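You operate a simulated robot arm through the tools that you are given. There is no shell and no other tool. Be economical: measure what you need, move in short steps, check, and stop when the job is done.

You run a simulated robot arm. Do the job below in one go: nothing can be reset, and whatever is moved stays where it is left.

## Task
Take the cream cartridge that says "black" from the folding table top and leave it on top of the sachet box. Then take the refill pod from the folding table top and put it on top of the blue scent box.
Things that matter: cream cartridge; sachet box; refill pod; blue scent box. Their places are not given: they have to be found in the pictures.

Only the result counts: the job must be done as asked and must still hold three seconds after the hand-in. Knocking over, shifting, dropping, spilling or breaking anything else fails it.

## Robot
A 7-joint arm with a two-finger parallel gripper, fixed in place. Base frame: the origin is at the foot of the arm, x ahead of it, y to its left, z up; the work surface is at about z = 0. Lengths are in mm, angles in degrees, forces in N, time in s.
With the tool pointing down near the work surface it reaches from about 220 to 580 mm from the base axis. Its first joint turns from -66.0 to 66.0 degrees. Payload 2.5 kg.
The TCP is the grasp point between the finger pads, 23 mm short of the fingertips. In the tool frame z runs along the fingers and y along their closing line. Largest opening 94 mm; finger width 38, thickness 10; the body of the gripper, 54 by 96 mm, starts 39 mm behind the TCP.
Orientation is that of the tool frame in the base frame, as a unit quaternion [x, y, z, w]. With the fingers straight down and closing along the base's y, the tool's x points along the base's -x, its y along +y and its z along -z.

## Interface
- The arm moves only by the tool nudge_tool. Its argument "rows" is text: rows parted by semicolons, each of 7 numbers parted by spaces: the gripper command, from -1 (fully open) to 1 (shut), values between in proportion, then the shift along the tool's x, y, z in mm, then the turn, a rotation vector about the tool's x, y, z in rad. In form: gripper tx ty tz wx wy wz; .... A call has 1 to 8 rows; each row is the pose to reach, as a shift and turn from the pose commanded when the call began, along the tool's axes at that moment. Rows are played at 5 a second. More than 50 mm and 8.6 degrees between two rows, or a gripper value outside its range, and nothing of the call is played. A pose out of reach is approached as far as the arm can. The call stops where the force on the tool passes 40 N (or 10 N more than at its start, if that is more) or the arm is blocked; 0.2 s more then pass. Each finger travels about 108 mm/s and halts on what it meets, pressing with about 44 N; the grip force reading is that of the motor and also rises with nothing between the fingers. The clock runs only during rows and for 0.2 s after the last one: add rows that repeat a pose to give the fingers time. The reply holds the time, the measured pose of the TCP, the force on the tool along the base axes, the opening and the grip force, in the units named above and with some noise.
- Cameras (640 x 400 px; columns grow to the right, rows downward): "scene" is fixed at [108.5, -400.7, 547.3]; the picture's right is [0.90, -0.44, 0.00], its down [-0.24, -0.48, -0.84] and it looks along [0.37, 0.76, -0.54] (base axes); focal length 246 px, centre (320, 200). "wrist" rides on the gripper at [-39, 0, -44] in the tool frame; the picture's right is [0.00, -1.00, 0.00], its down [0.97, 0.00, -0.24] and it looks along [0.24, 0.00, 0.97] (tool axes); focal length 218 px, centre (320, 200).
- capture(camera): a new picture of that camera. It takes no simulated time.
- point_at(camera, pixels): for up to 12 pixels [column, row] of the newest picture of that camera ("zoom" is the newest enlarged one), the place [x, y, z] in the base frame of the surface seen there, good to about 3 mm. It takes no simulated time.
- inspect(camera, box): a new picture of the part [left, top, right, bottom] of that camera's present view, enlarged. It takes no simulated time.
- sign_off(): hands the job in; it is judged then, once.

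Keep the steps short. Do not move on a guess: measure, check each grasp and each placing, and mend mistakes. In all there are 80 turns and 54 pictures (those below and enlarged ones count). Leave the gripper open and the arm clear of the work at the hand-in unless told otherwise, and finish with a single line.

The tools are called after "Call:" as a command line: name --argument value ..., lists and objects as JSON in quotes. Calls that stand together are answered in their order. nudge_tool: Moves the arm, as the interface text tells. Its arguments: {"type":"object","properties":{"rows":{"type":"string"}},"required":["rows"]} The other tools are called the same way: capture (camera) takes a picture; point_at (camera, pixels) gives the place of the surface under pixels of a picture; inspect (camera, box) takes an enlarged picture of a part of a camera's view; sign_off () hands the job in.

At the start:

```text
clock: 0.0
position: [394.8, 71.1, 445.7]
orientation: [-0.001, 1.0, 0.0, 0.0]
contact_force: [0.2, -0.1, -0.3]
grip_width: 94.1
finger_force: 0.1
```

scene: 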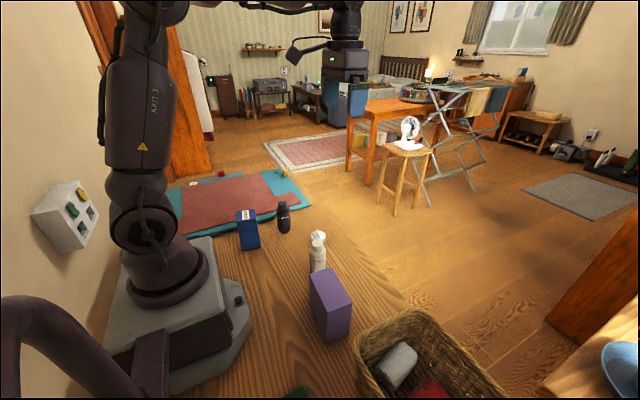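
wrist: 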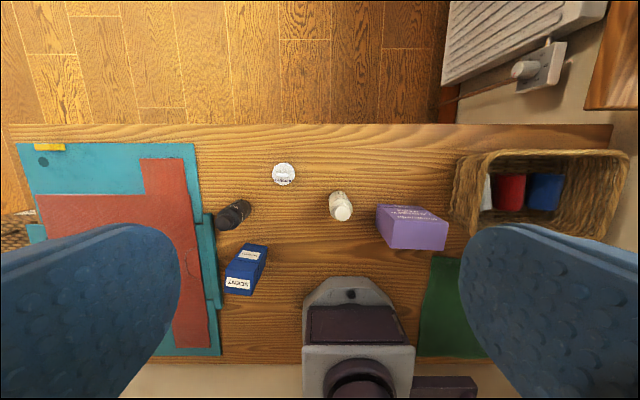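

I see several objects on the table: a black cylinder, a white disc, a white cylinder, a purple box and a blue box. I'll enlarge the wrist view to read labels and the scene view for heights.

Call:
inspect --camera "wrist" --box '[200, 140, 460, 302]'

Call:
inspect --camera "scene" --box '[220, 190, 380, 350]'

```text
2.46 times, centred on (330, 221) of wrist
```

zoom: 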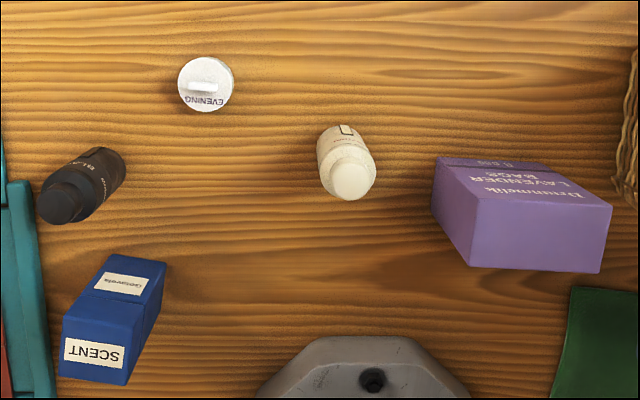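

```text
2.50 times, centred on (300, 270) of scene
```

zoom: 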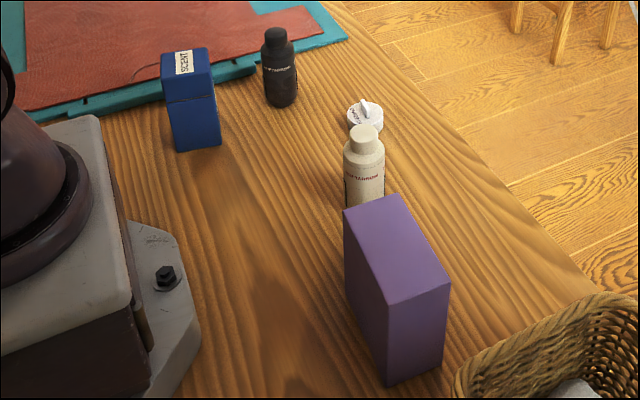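

The dark bottle (233,214) and the cream-coloured one (341,206) are both candidates, so I need to read their labels. I'll zoom in closer.

Call:
inspect --camera "wrist" --box '[210, 190, 258, 238]'

Call:
inspect --camera "wrist" --box '[322, 182, 362, 222]'

Call:
inspect --camera "scene" --box '[270, 195, 340, 275]'

Call:
inspect --camera "wrist" --box '[265, 155, 305, 190]'

```text
8.33 times, centred on (234, 214) of wrist
```

zoom: 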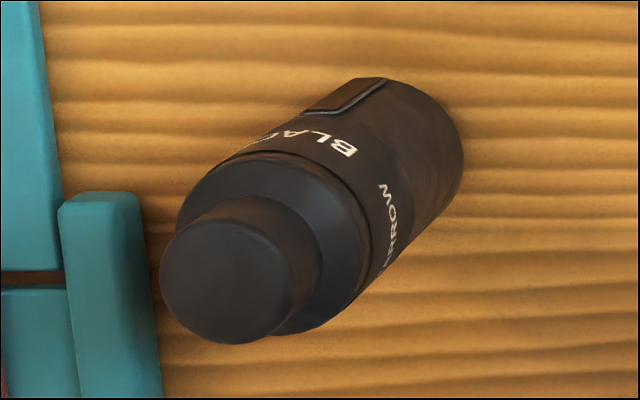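

```text
10.00 times, centred on (342, 202) of wrist
```

zoom: 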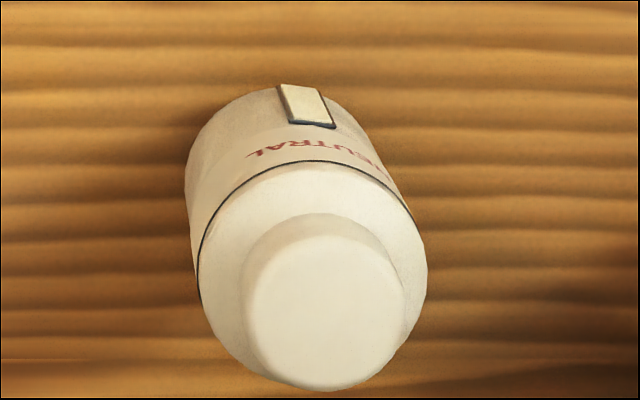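

```text
5.00 times, centred on (305, 235) of scene
```

zoom: 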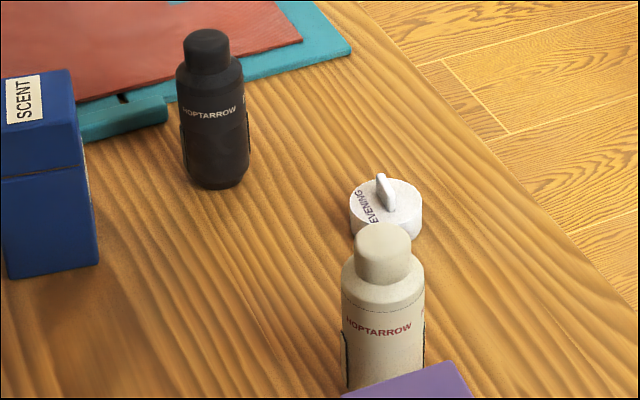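

```text
11.43 times, centred on (285, 172) of wrist
```

zoom: 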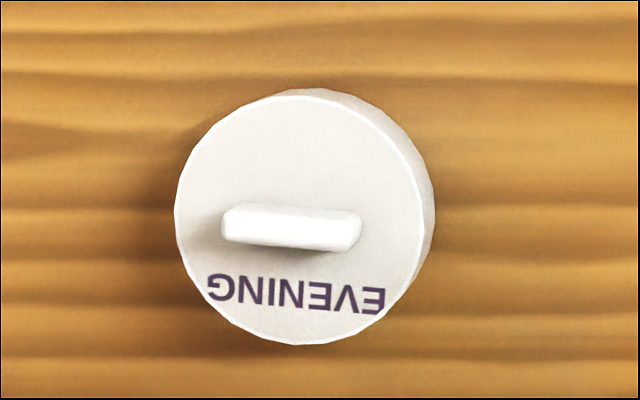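

The dark bottle says "BLACK" and the cream one says "NEUTRAL". The pod is the "EVENING" disc with a fin on top. Next I'll measure positions.

Call:
point_at --camera "wrist" --pixels '[[226, 220], [243, 205], [283, 173], [275, 173], [291, 173], [283, 184], [343, 211], [376, 206], [436, 213], [447, 221], [445, 250], [391, 248]]'

Call:
point_at --camera "scene" --pixels '[[283, 205], [284, 222], [245, 214], [237, 214], [254, 213], [320, 236], [310, 273], [324, 268], [352, 298], [327, 311], [335, 335], [330, 290]]'

Call:
point_at --camera "wrist" --pixels '[[226, 290], [250, 294], [267, 248], [243, 244], [240, 275], [216, 222], [222, 229], [238, 203], [250, 208]]'

```text
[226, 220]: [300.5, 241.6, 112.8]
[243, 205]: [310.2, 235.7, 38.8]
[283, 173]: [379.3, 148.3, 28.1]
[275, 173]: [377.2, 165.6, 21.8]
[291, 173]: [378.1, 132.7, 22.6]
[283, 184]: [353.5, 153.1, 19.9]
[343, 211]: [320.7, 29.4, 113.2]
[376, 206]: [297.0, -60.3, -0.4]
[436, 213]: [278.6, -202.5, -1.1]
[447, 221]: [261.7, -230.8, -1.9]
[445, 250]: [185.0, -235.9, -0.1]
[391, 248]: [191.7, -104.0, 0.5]
```

```text
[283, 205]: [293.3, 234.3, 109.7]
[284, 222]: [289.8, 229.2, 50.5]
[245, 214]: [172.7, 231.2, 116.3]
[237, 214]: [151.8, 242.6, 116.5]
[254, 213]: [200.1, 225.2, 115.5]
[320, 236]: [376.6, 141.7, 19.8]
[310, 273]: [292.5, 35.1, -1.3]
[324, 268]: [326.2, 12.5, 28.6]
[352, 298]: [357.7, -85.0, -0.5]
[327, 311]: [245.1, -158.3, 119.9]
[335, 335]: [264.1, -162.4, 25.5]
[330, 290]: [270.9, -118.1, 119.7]
```

```text
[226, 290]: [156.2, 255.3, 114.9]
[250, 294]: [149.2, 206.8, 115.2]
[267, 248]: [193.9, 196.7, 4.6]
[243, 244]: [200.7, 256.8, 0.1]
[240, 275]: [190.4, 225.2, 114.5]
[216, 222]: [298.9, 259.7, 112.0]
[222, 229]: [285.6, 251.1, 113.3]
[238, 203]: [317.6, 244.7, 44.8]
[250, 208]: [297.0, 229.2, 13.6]
```

Heights so far: black bottle about 113 at (295,240), purple box top about 120, blue box top about 115, pod top about 20 with its fin to 28. I'll measure both box tops and the bottle shoulder more finely.

Call:
inspect --camera "wrist" --box '[370, 195, 458, 255]'

Call:
point_at --camera "zoom" --pixels '[[80, 160], [540, 190], [300, 300], [130, 390], [520, 390], [550, 200], [100, 170], [130, 300], [500, 300], [300, 380], [300, 200], [40, 90]]'

```text
6.67 times, centred on (414, 225) of wrist
```

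zoom: 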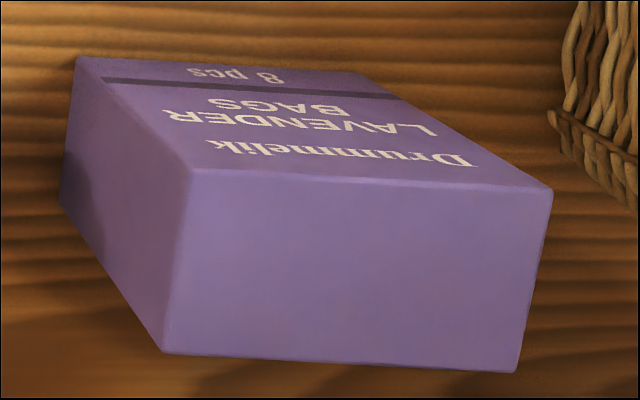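

```text
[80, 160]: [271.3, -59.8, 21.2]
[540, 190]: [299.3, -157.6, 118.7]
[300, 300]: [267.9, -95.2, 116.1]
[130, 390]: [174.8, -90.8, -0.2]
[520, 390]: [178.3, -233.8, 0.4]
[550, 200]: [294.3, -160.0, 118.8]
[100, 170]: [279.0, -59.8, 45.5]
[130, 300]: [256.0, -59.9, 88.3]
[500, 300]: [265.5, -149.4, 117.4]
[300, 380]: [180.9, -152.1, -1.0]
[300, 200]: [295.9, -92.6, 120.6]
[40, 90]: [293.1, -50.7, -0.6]
```

Call:
point_at --camera "zoom" --pixels '[[200, 180], [540, 198], [508, 362], [175, 344]]'

Call:
inspect --camera "wrist" --box '[215, 235, 279, 299]'

Call:
point_at --camera "scene" --pixels '[[282, 215], [283, 228], [278, 225], [289, 225], [280, 209], [286, 210], [284, 212], [277, 215], [289, 213]]'

```text
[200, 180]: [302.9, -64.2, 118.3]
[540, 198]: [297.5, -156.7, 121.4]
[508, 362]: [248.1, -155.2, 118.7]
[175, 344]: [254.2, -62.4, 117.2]
```

```text
6.25 times, centred on (247, 267) of wrist
```

zoom: 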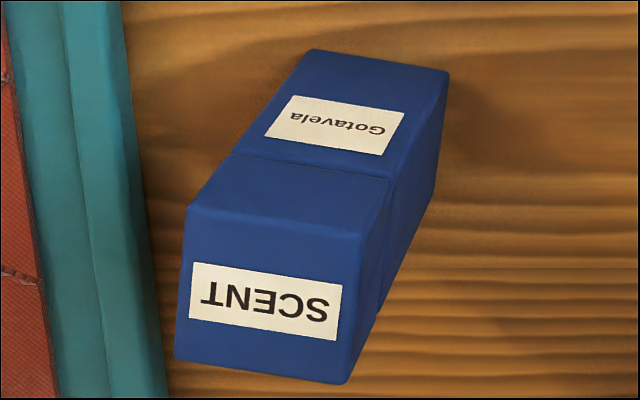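

```text
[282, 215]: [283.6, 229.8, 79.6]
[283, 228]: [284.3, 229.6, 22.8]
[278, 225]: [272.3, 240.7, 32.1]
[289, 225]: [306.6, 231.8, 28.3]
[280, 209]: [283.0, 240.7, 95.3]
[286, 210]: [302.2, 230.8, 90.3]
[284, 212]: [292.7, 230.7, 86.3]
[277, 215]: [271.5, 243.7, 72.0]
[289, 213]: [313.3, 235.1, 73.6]
```

Call:
point_at --camera "zoom" --pixels '[[195, 222], [358, 245], [342, 376], [182, 352], [269, 294]]'

```text
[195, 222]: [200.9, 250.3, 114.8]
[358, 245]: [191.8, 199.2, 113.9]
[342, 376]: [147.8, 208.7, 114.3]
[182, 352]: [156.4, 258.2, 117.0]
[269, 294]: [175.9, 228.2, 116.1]
```

Purple top centre is about (275,-110), the blue top centre about (175,229), and the bottle axis about (297,246). I'll move above the bottle at z≈300 and look.

Call:
nudge_tool --rows "-1 16 29 24 0 0 0; -1 33 58 48 0 0 0; -1 49 87 72 0 0 0; -1 65 117 97 0 0 0; -1 82 146 121 0 0 0; -1 98 175 145 0 0 0; -1 98 175 145 0 0 0"

Call:
capture --camera "wrist"

```text
clock: 1.6
position: [297.4, 248.1, 300.8]
orientation: [-0.001, 1.0, -0.001, 0.001]
contact_force: [0.6, 0.2, -0.3]
grip_width: 94.0
finger_force: 0.1
```

```text
43 pictures are left
```

wrist: 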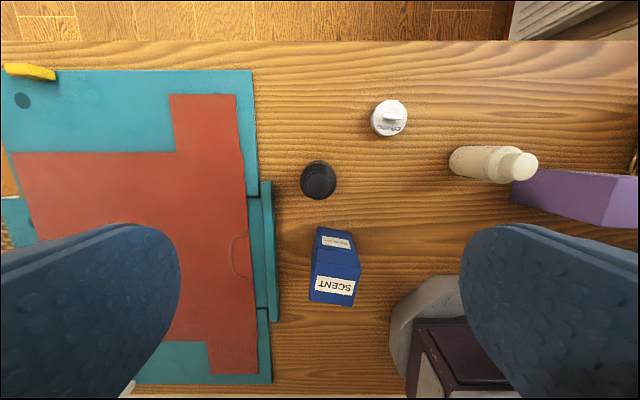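

Call:
inspect --camera "wrist" --box '[290, 155, 350, 205]'

Call:
point_at --camera "wrist" --pixels '[[319, 182], [308, 182], [330, 182], [319, 170], [319, 193], [272, 200], [264, 240], [258, 160]]'

```text
8.00 times, centred on (320, 180) of wrist
```

zoom: 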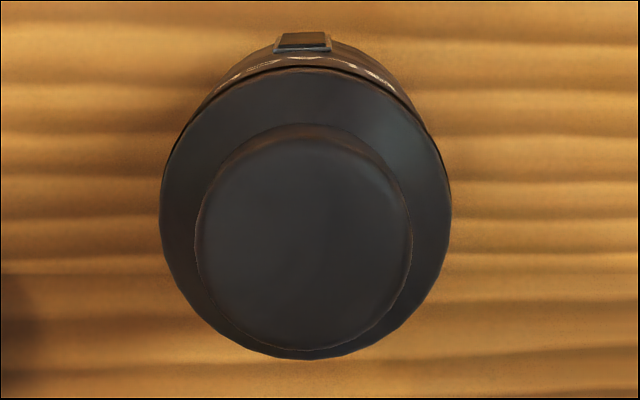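

```text
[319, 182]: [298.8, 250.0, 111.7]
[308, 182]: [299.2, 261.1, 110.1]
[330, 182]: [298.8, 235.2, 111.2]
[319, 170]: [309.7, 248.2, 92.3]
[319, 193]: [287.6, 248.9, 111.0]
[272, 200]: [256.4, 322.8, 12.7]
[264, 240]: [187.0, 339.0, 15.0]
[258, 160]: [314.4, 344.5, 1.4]
```

The bottle axis refines to (294.5,250.3), diameter about 45, with the shoulder at z≈80. I'll descend to z≈79, where the gripper body stays just above the cap, in two stages with the fingers open.

Call:
nudge_tool --rows "-1 3 2 45 0 0 0; -1 3 2 90 0 0 0; -1 3 2 135 0 0 0; -1 3 2 180 0 0 0; -1 3 2 205 0 0 0; -1 3 2 220 0 0 0; -1 3 2 220 0 0 0"

Call:
capture --camera "scene"

```text
clock: 3.2
position: [293.8, 247.4, 80.3]
orientation: [0.0, 1.0, 0.0, 0.0]
contact_force: [0.2, -0.2, -0.4]
grip_width: 94.0
finger_force: 0.0
```

```text
41 pictures are left
```

scene: 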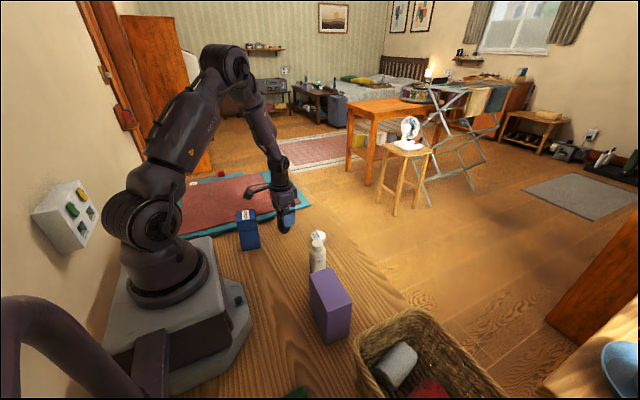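

No contact and the TCP is at z=80, so I'll close on the bottle.

Call:
nudge_tool --rows "0 0 0 0 0 0 0; 1 0 0 0 0 0 0; 1 0 0 0 0 0 0; 1 0 0 0 0 0 0; 1 0 0 0 0 0 0"

```text
clock: 4.4
position: [295.4, 248.7, 81.5]
orientation: [0.0, 1.0, 0.001, 0.0]
contact_force: [-0.3, 0.2, 0.5]
grip_width: 43.0
finger_force: 44.1
```

Opening is 43 at 44 N, so the bottle is held. I'll lift it straight up to z≈260 and look.

Call:
nudge_tool --rows "1 0 0 -15 0 0 0; 1 0 0 -50 0 0 0; 1 0 0 -90 0 0 0; 1 0 0 -130 0 0 0; 1 0 0 -170 0 0 0; 1 0 0 -190 0 0 0; 1 0 0 -190 0 0 0"

Call:
inspect --camera "scene" --box '[200, 80, 360, 280]'

```text
clock: 6.0
position: [293.6, 246.8, 270.1]
orientation: [0.001, 1.0, 0.0, 0.0]
contact_force: [-0.2, -0.1, -1.2]
grip_width: 42.9
finger_force: 44.1
```

```text
2.00 times, centred on (280, 180) of scene
```

zoom: 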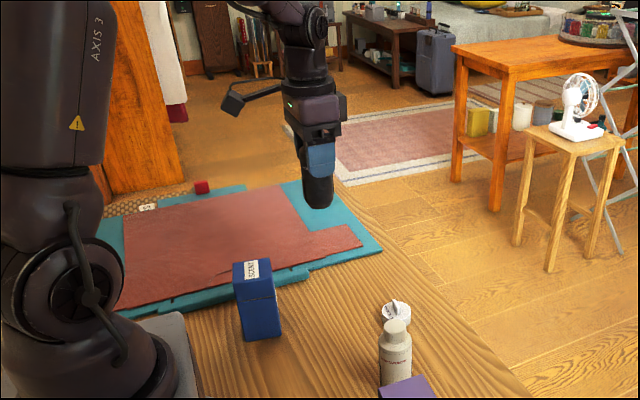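

It hangs upright with its bottom at z≈190, clear of everything. I'll carry it over to the purple box at (275,-110).

Call:
nudge_tool --rows "1 2 -30 0 0 0 0; 1 5 -75 0 0 0 0; 1 8 -120 0 0 0 0; 1 11 -168 0 0 0 0; 1 14 -216 0 0 0 0; 1 17 -264 0 0 0 0; 1 19 -312 0 0 0 0; 1 19 -340 0 0 0 0"

Call:
nudge_tool --rows "1 0 -18 0 0 0 0; 1 0 -18 0 0 0 0; 1 0 -18 0 0 0 0"

Call:
capture --camera "scene"

Call:
capture --camera "wrist"

```text
clock: 7.8
position: [274.8, -92.2, 270.8]
orientation: [0.0, 1.0, 0.0, 0.0]
contact_force: [-0.2, 0.2, -1.1]
grip_width: 42.8
finger_force: 44.2
```

```text
clock: 8.6
position: [275.4, -110.2, 269.3]
orientation: [0.001, 1.0, 0.0, 0.0]
contact_force: [0.1, -0.1, -1.2]
grip_width: 42.7
finger_force: 44.0
```

```text
39 pictures are left
```

scene: 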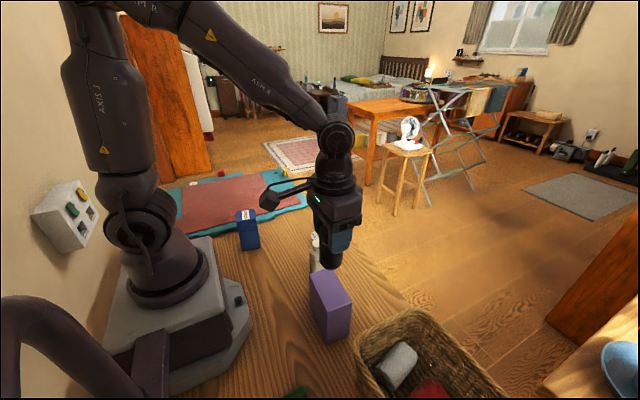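

```text
38 pictures are left
```

wrist: 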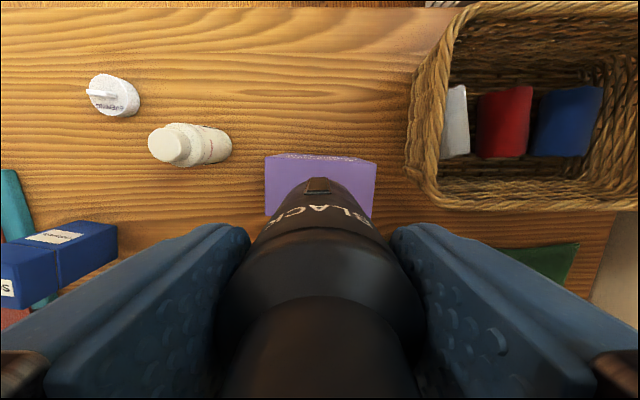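

The bottle is over the purple box. Contact is expected at TCP z≈200, so I'll descend 62 and look.

Call:
nudge_tool --rows "1 0 0 20 0 0 0; 1 0 0 40 0 0 0; 1 0 0 55 0 0 0; 1 0 0 62 0 0 0; 1 0 0 62 0 0 0"

Call:
inspect --camera "scene" --box '[280, 200, 380, 360]'

```text
clock: 9.8
position: [275.0, -110.8, 208.7]
orientation: [0.0, 1.0, 0.001, 0.0]
contact_force: [0.3, -0.5, -2.0]
grip_width: 42.7
finger_force: 44.4
```

```text
2.50 times, centred on (330, 280) of scene
```

zoom: 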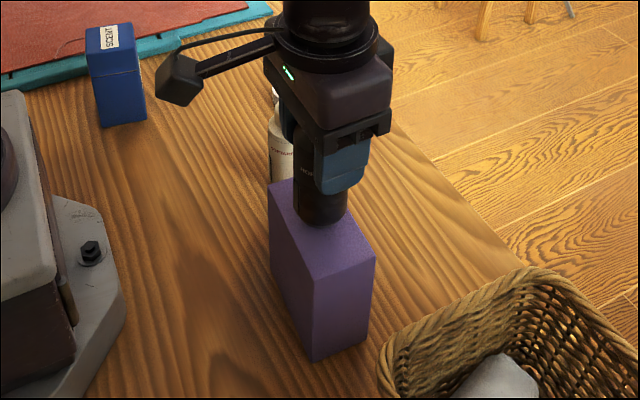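

It is nearly down and centred. I'll lower in 2 mm steps while watching the force.

Call:
nudge_tool --rows "1 0 0 2 0 0 0; 1 0 0 4 0 0 0; 1 0 0 5 0 0 0; 1 0 0 6 0 0 0; 1 0 0 6 0 0 0"

```text
clock: 11.0
position: [276.4, -109.8, 201.9]
orientation: [0.0, 1.0, 0.001, 0.0]
contact_force: [-0.5, 0.1, -1.8]
grip_width: 42.8
finger_force: 43.7
```

Call:
nudge_tool --rows "1 0 0 1 0 0 0; 1 0 0 1 0 0 0; 1 0 0 1 0 0 0"

Call:
inspect --camera "scene" --box '[305, 255, 355, 305]'

```text
clock: 11.8
position: [276.4, -109.3, 200.9]
orientation: [0.0, 1.0, 0.0, -0.001]
contact_force: [0.1, -0.7, -2.3]
grip_width: 42.8
finger_force: 44.0
```

```text
8.00 times, centred on (330, 280) of scene
```

zoom: 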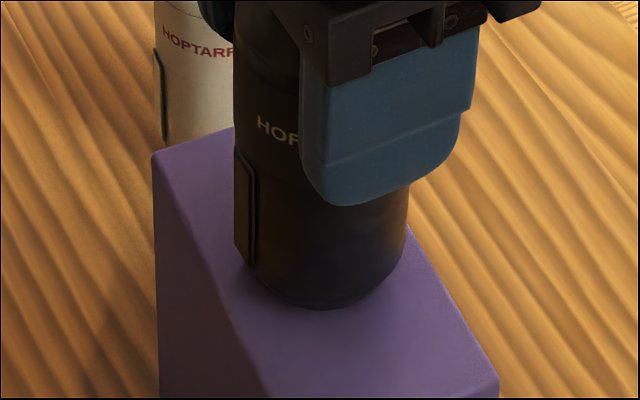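

No contact force yet, so I'll go 1 mm at a time.

Call:
nudge_tool --rows "1 0 0 1 0 0 0; 1 0 0 1 0 0 0; 1 0 0 1 0 0 0"

Call:
nudge_tool --rows "1 0 0 1 0 0 0; 1 0 0 1 0 0 0; 1 0 0 1 0 0 0"

```text
clock: 12.6
position: [275.6, -109.0, 201.1]
orientation: [0.0, 1.0, 0.0, 0.001]
contact_force: [-2.0, 0.8, 12.9]
grip_width: 42.9
finger_force: 43.8
```

```text
clock: 13.4
position: [275.6, -111.1, 200.0]
orientation: [0.0, 1.0, 0.0, 0.002]
contact_force: [-3.1, 3.9, 35.3]
grip_width: 42.9
finger_force: 43.3
```

Contact is firm at 35 N, so I'll back off 1.5 mm to relieve it, then open slowly. The basket is at y<-200 and clear.

Call:
nudge_tool --rows "1 0 0 -1.3 0 0 0; 1 0 0 -1.3 0 0 0; 1 0 0 -1.3 0 0 0"

Call:
nudge_tool --rows "0 0 0 0 0 0 0; -0.2 0 0 0 0 0 0; -0.4 0 0 0 0 0 0; -0.5 0 0 0 0 0 0; -0.5 0 0 0 0 0 0"

Call:
inspect --camera "scene" --box '[280, 220, 380, 340]'

```text
clock: 14.2
position: [273.2, -109.9, 200.7]
orientation: [0.001, 1.0, 0.001, 0.0]
contact_force: [-1.3, 0.1, -0.4]
grip_width: 42.6
finger_force: 43.7
```

```text
clock: 15.4
position: [275.5, -110.2, 200.5]
orientation: [0.0, 1.0, 0.0, 0.0]
contact_force: [0.0, 0.7, 0.0]
grip_width: 70.3
finger_force: 0.0
```

```text
3.33 times, centred on (330, 280) of scene
```

zoom: 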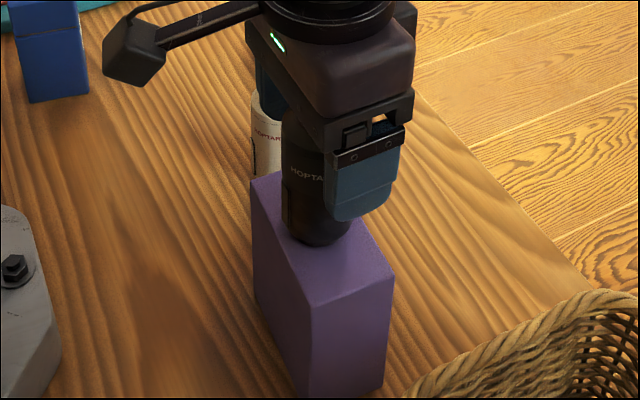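

Released and standing upright. I'll rise straight up by 115.

Call:
nudge_tool --rows "-0.5 0 0 -15 0 0 0; -0.5 0 0 -45 0 0 0; -0.5 0 0 -85 0 0 0; -0.5 0 0 -115 0 0 0; -0.5 0 0 -115 0 0 0"

Call:
capture --camera "scene"

```text
clock: 16.6
position: [273.2, -108.3, 316.0]
orientation: [0.0, 1.0, 0.0, 0.0]
contact_force: [-0.4, -0.4, -0.2]
grip_width: 70.2
finger_force: 0.0
```

```text
34 pictures are left
```

scene: 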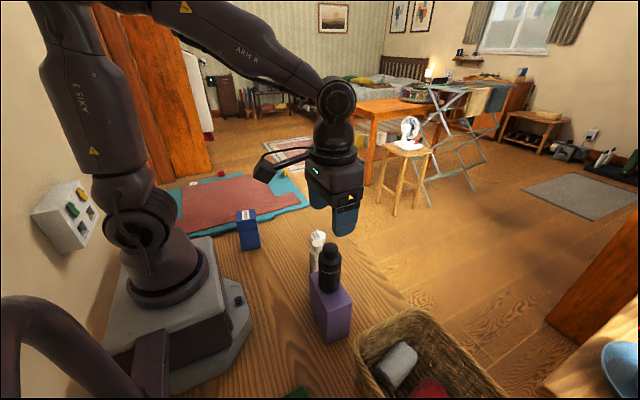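

The cartridge stands on the sachet box. Next I'll go above the pod at about (376,150), staying high.

Call:
nudge_tool --rows "-0.5 -14 -37 0 0 0 0"

```text
clock: 17.0
position: [288.6, -145.9, 317.2]
orientation: [-0.001, 1.0, 0.0, 0.001]
contact_force: [-0.1, 0.9, 1.5]
grip_width: 70.5
finger_force: 0.1
```

That row had the wrong y sign. It was harmless at this height. Now I'll go the correct way, +y.

Call:
nudge_tool --rows "-0.5 -12 40 0 0 0 0; -0.5 -25 83 0 0 0 0; -0.5 -37 126 0 0 0 0; -0.5 -50 169 0 0 0 0; -0.5 -62 212 0 0 0 0; -0.5 -75 255 0 0 0 0; -0.5 -87 296 0 0 0 0; -0.5 -87 296 20 0 0 0"

Call:
nudge_tool --rows "-0.5 0 0 40 0 0 0; -0.5 0 0 80 0 0 0; -0.5 0 0 120 0 0 0; -0.5 0 0 120 0 0 0"

Call:
capture --camera "wrist"

```text
clock: 18.8
position: [376.4, 148.6, 296.6]
orientation: [0.0, 1.0, 0.0, 0.001]
contact_force: [-0.3, -0.1, -0.6]
grip_width: 70.4
finger_force: 0.0
```

```text
clock: 19.8
position: [375.1, 148.6, 176.6]
orientation: [0.0, 1.0, 0.0, 0.0]
contact_force: [-0.6, 0.0, 0.1]
grip_width: 70.6
finger_force: 0.0
```

```text
33 pictures are left
```

wrist: 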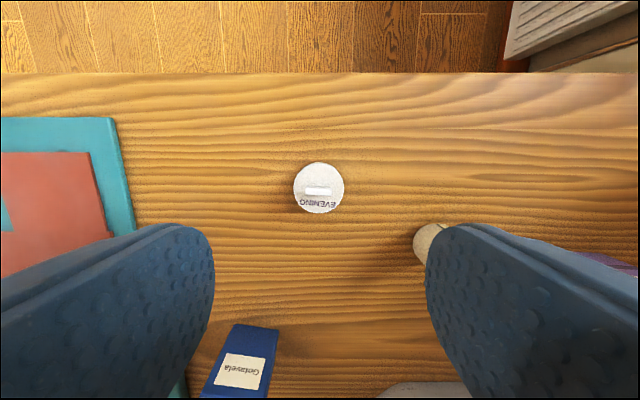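

Call:
point_at --camera "wrist" --pixels '[[319, 178], [297, 188], [341, 188], [319, 167], [319, 210], [318, 190], [306, 191], [330, 191]]'

Call:
inspect --camera "wrist" --box '[285, 155, 355, 220]'

Call:
inspect --camera "scene" --box '[290, 215, 350, 255]'

```text
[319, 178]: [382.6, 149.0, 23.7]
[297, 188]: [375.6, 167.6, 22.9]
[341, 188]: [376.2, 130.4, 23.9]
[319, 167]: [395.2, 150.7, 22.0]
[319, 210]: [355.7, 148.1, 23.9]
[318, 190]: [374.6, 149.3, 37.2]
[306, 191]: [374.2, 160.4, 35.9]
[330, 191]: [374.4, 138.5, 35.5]
```

```text
6.15 times, centred on (320, 188) of wrist
```

zoom: 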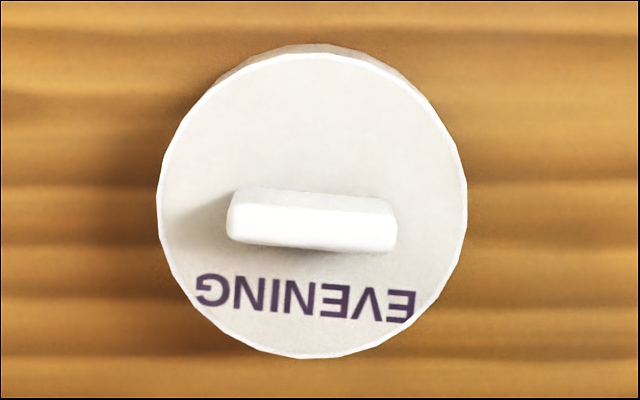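

```text
10.00 times, centred on (320, 235) of scene
```

zoom: 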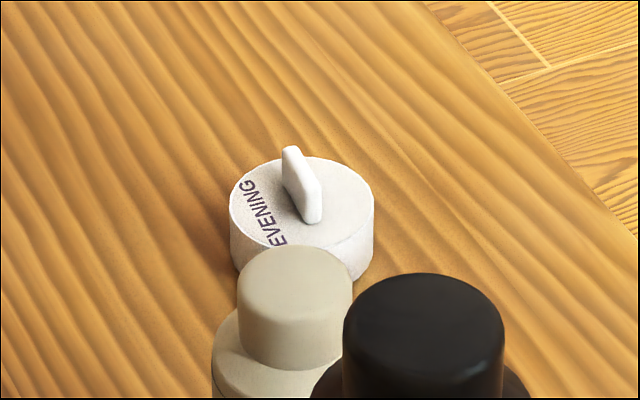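

The pod is centred at (375.5,149), about 42 in diameter and 23 tall, with its fin to 37. I'm directly above it, so I'll descend 149 to TCP z≈27, with fingertips about 4 above the table.

Call:
nudge_tool --rows "-0.5 0 0 40 0 0 0; -0.5 0 0 80 0 0 0; -0.5 0 0 115 0 0 0; -0.5 0 0 138 0 0 0; -0.5 0 0 149 0 0 0; -0.5 0 0 149 0 0 0"

```text
clock: 21.2
position: [375.4, 148.1, 27.4]
orientation: [0.0, 1.0, 0.001, 0.0]
contact_force: [-0.9, 0.5, 0.2]
grip_width: 70.7
finger_force: 0.1
```

At z=27.4 without contact. I'll close on the pod.

Call:
nudge_tool --rows "0 0 0 0 0 0 0; 1 0 0 0 0 0 0; 1 0 0 0 0 0 0; 1 0 0 0 0 0 0; 1 0 0 0 0 0 0"

Call:
nudge_tool --rows "1 0 0 -15 0 0 0; 1 0 0 -50 0 0 0; 1 0 0 -95 0 0 0; 1 0 0 -140 0 0 0; 1 0 0 -180 0 0 0; 1 0 0 -200 0 0 0; 1 0 0 -200 0 0 0"

Call:
capture --camera "wrist"

```text
clock: 22.4
position: [375.3, 149.3, 27.7]
orientation: [0.001, 1.0, 0.0, 0.0]
contact_force: [-0.6, -0.4, 0.0]
grip_width: 44.6
finger_force: 44.2
```

```text
clock: 24.0
position: [375.8, 148.6, 227.6]
orientation: [-0.001, 1.0, 0.0, 0.0]
contact_force: [-0.1, -0.3, -0.6]
grip_width: 44.9
finger_force: 44.1
```

```text
30 pictures are left
```

wrist: 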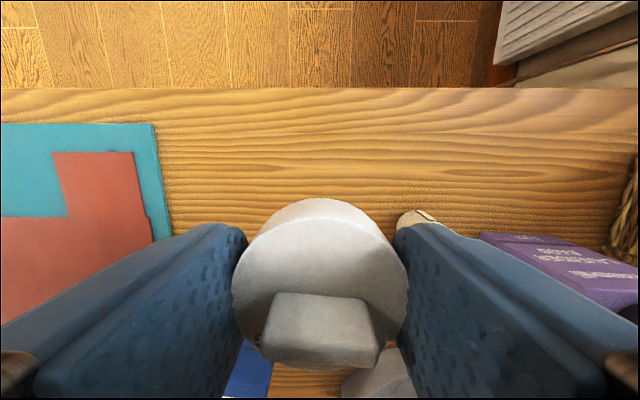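

The pod is held at 44.9 opening. I'll carry it above the blue box at (175,229), with z staying at 228.

Call:
nudge_tool --rows "1 25 10 0 0 0 0; 1 60 24 0 0 0 0; 1 95 38 0 0 0 0; 1 130 52 0 0 0 0; 1 165 66 0 0 0 0; 1 190 76 0 0 0 0; 1 200 80 0 0 0 0; 1 200 80 0 0 0 0"

Call:
inspect --camera "scene" --box '[190, 130, 310, 260]'

Call:
capture --camera "wrist"

```text
clock: 25.8
position: [177.3, 230.7, 225.7]
orientation: [0.0, 1.0, 0.0, -0.001]
contact_force: [0.1, -0.4, -0.4]
grip_width: 44.7
finger_force: 44.5
```

```text
3.08 times, centred on (250, 195) of scene
```

zoom: 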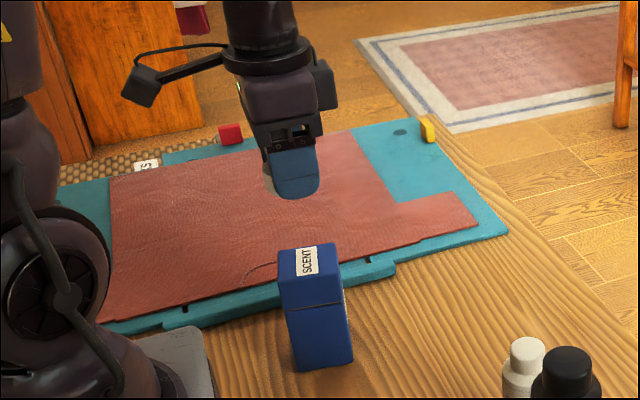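

```text
28 pictures are left
```

wrist: 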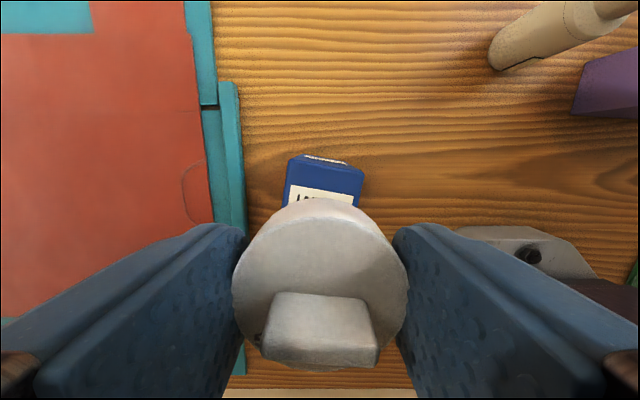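

I'll re-check the blue top's corners from the scene zoom and the wrist view.

Call:
point_at --camera "zoom" --pixels '[[282, 254], [328, 247], [338, 285], [287, 302], [309, 272]]'

Call:
point_at --camera "wrist" --pixels '[[290, 162], [362, 172], [292, 192], [356, 197]]'

```text
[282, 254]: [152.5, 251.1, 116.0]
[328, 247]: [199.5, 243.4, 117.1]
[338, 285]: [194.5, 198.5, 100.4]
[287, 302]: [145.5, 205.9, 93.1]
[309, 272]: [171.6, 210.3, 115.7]
```

```text
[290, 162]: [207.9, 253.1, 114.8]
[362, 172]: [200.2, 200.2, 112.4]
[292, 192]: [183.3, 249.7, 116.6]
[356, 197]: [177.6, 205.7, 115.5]
```

Top centre is about (177,229), which matches the present position. Contact is expected at TCP z≈143, so I'll descend 76.

Call:
nudge_tool --rows "1 0 0 25 0 0 0; 1 0 0 50 0 0 0; 1 0 0 68 0 0 0; 1 0 0 76 0 0 0; 1 0 0 76 0 0 0"

Call:
inspect --camera "scene" --box '[210, 170, 290, 260]'

```text
clock: 27.0
position: [177.4, 229.0, 150.8]
orientation: [0.001, 1.0, 0.0, 0.001]
contact_force: [-0.9, 0.0, 0.0]
grip_width: 44.0
finger_force: 44.0
```

```text
4.44 times, centred on (250, 215) of scene
```

zoom: 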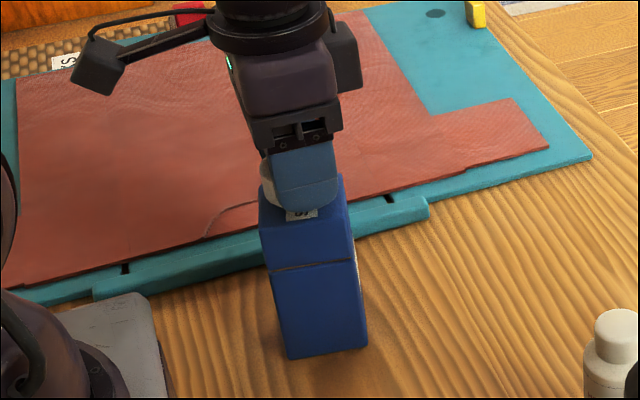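

Looks centred. I'll lower another 5, then 1 mm at a time.

Call:
nudge_tool --rows "1 0 0 2 0 0 0; 1 0 0 4 0 0 0; 1 0 0 5 0 0 0; 1 0 0 5 0 0 0"

Call:
nudge_tool --rows "1 0 0 1 0 0 0; 1 0 0 1 0 0 0; 1 0 0 1 0 0 0"

```text
clock: 28.0
position: [176.0, 228.5, 145.2]
orientation: [0.0, 1.0, 0.0, 0.0]
contact_force: [-0.7, -0.5, -1.1]
grip_width: 44.0
finger_force: 44.1
```

```text
clock: 28.8
position: [175.8, 229.3, 145.5]
orientation: [0.0, 1.0, 0.0, 0.0]
contact_force: [-0.2, -0.8, 0.0]
grip_width: 44.0
finger_force: 44.0
```

Call:
nudge_tool --rows "1 0 0 1 0 0 0; 1 0 0 1 0 0 0; 1 0 0 1 0 0 0"

Call:
inspect --camera "scene" --box '[225, 190, 275, 240]'

```text
clock: 29.6
position: [175.8, 228.9, 143.2]
orientation: [0.0, 1.0, 0.0, 0.0]
contact_force: [-0.2, 0.6, -0.8]
grip_width: 44.0
finger_force: 43.8
```

```text
8.00 times, centred on (250, 215) of scene
```

zoom: 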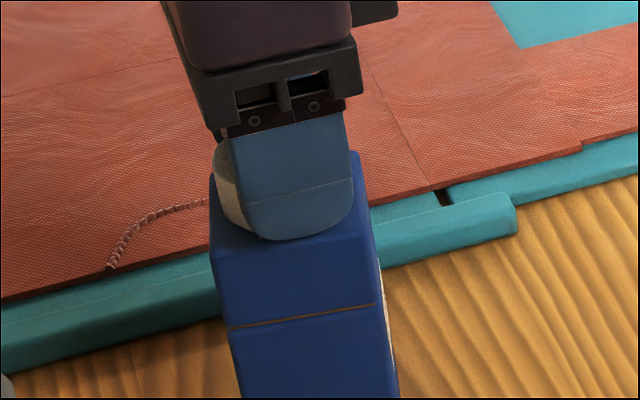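

Call:
nudge_tool --rows "1 0 0 1 0 0 0; 1 0 0 1 0 0 0; 1 0 0 1 0 0 0"

```text
clock: 30.4
position: [176.8, 229.0, 142.5]
orientation: [0.0, 1.0, 0.001, 0.001]
contact_force: [-6.1, -5.4, 36.2]
grip_width: 44.0
finger_force: 43.9
```

Contact at 36 N, so I'll ease up 0.8 and then open to about 62, keeping the fingertips just above the top.

Call:
nudge_tool --rows "1 0 0 -0.8 0 0 0; 1 0 0 -0.8 0 0 0; 1 0 0 -0.8 0 0 0"

Call:
nudge_tool --rows "0 0 0 0 0 0 0; -0.2 0 0 0 0 0 0; -0.4 0 0 0 0 0 0; -0.4 0 0 0 0 0 0"

Call:
capture --camera "wrist"

```text
clock: 31.2
position: [176.8, 229.1, 144.0]
orientation: [0.0, 1.0, 0.001, 0.0]
contact_force: [-1.8, 0.4, 19.1]
grip_width: 43.9
finger_force: 43.7
```

```text
clock: 32.2
position: [176.7, 228.7, 143.2]
orientation: [0.0, 1.0, 0.0, 0.0]
contact_force: [-0.1, -0.1, -0.2]
grip_width: 65.9
finger_force: 0.1
```

```text
25 pictures are left
```

wrist: 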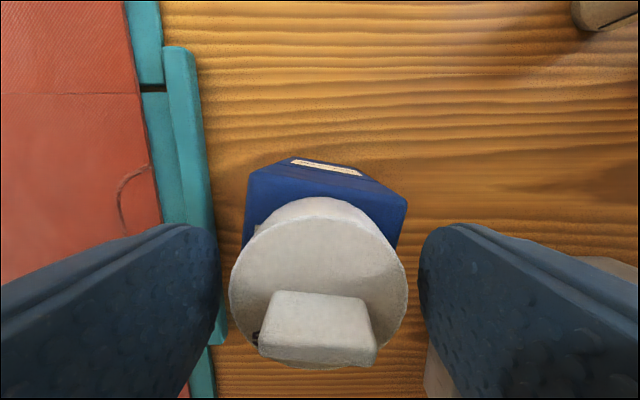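

Released with the pod resting on the box. I'll rise straight up and then check.

Call:
nudge_tool --rows "-0.4 0 0 -15 0 0 0; -0.4 0 0 -50 0 0 0; -0.4 0 0 -90 0 0 0; -0.4 0 0 -130 0 0 0; -0.4 0 0 -165 0 0 0; -0.4 -40 0 -175 0 0 0; -0.4 -80 0 -175 0 0 0; -1 -100 0 -175 0 0 0"

Call:
capture --camera "scene"

Call:
capture --camera "wrist"

Call:
inspect --camera "scene" --box '[210, 190, 370, 350]'

```text
clock: 34.0
position: [273.9, 229.7, 317.8]
orientation: [0.0, 1.0, 0.001, 0.0]
contact_force: [-0.1, 0.4, -0.6]
grip_width: 94.0
finger_force: 0.1
```

```text
24 pictures are left
```

scene: 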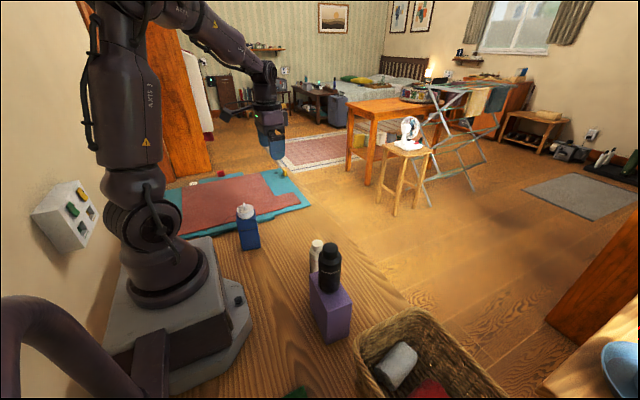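

```text
23 pictures are left
```

wrist: 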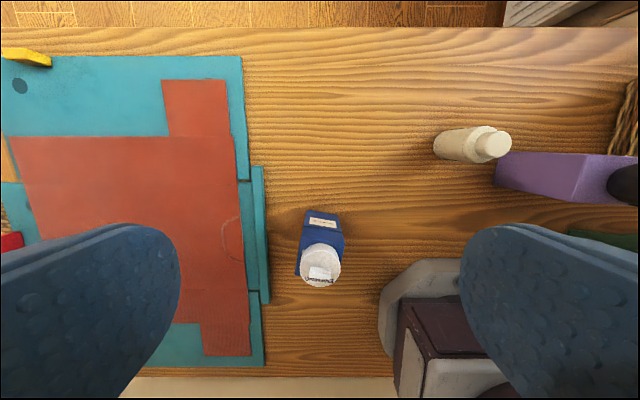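

```text
2.50 times, centred on (290, 270) of scene
```

zoom: 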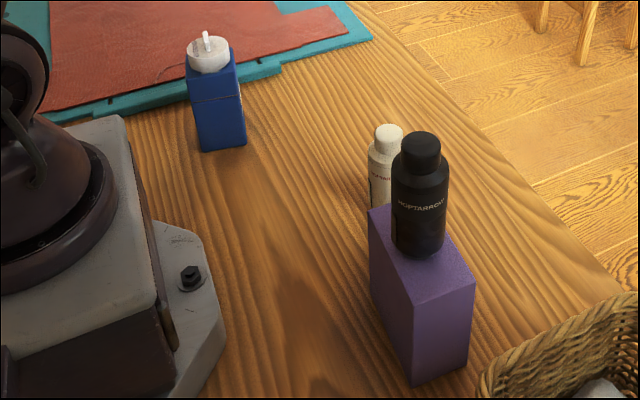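

Both items stand squarely on their boxes, nothing else has moved, and the gripper is open and clear. I'll hand it in.

Call:
sign_off

```text
The job is handed in.
```

The "black" cream cartridge is on top of the sachet box, and the refill pod is on top of the blue scent box; the job is handed in.
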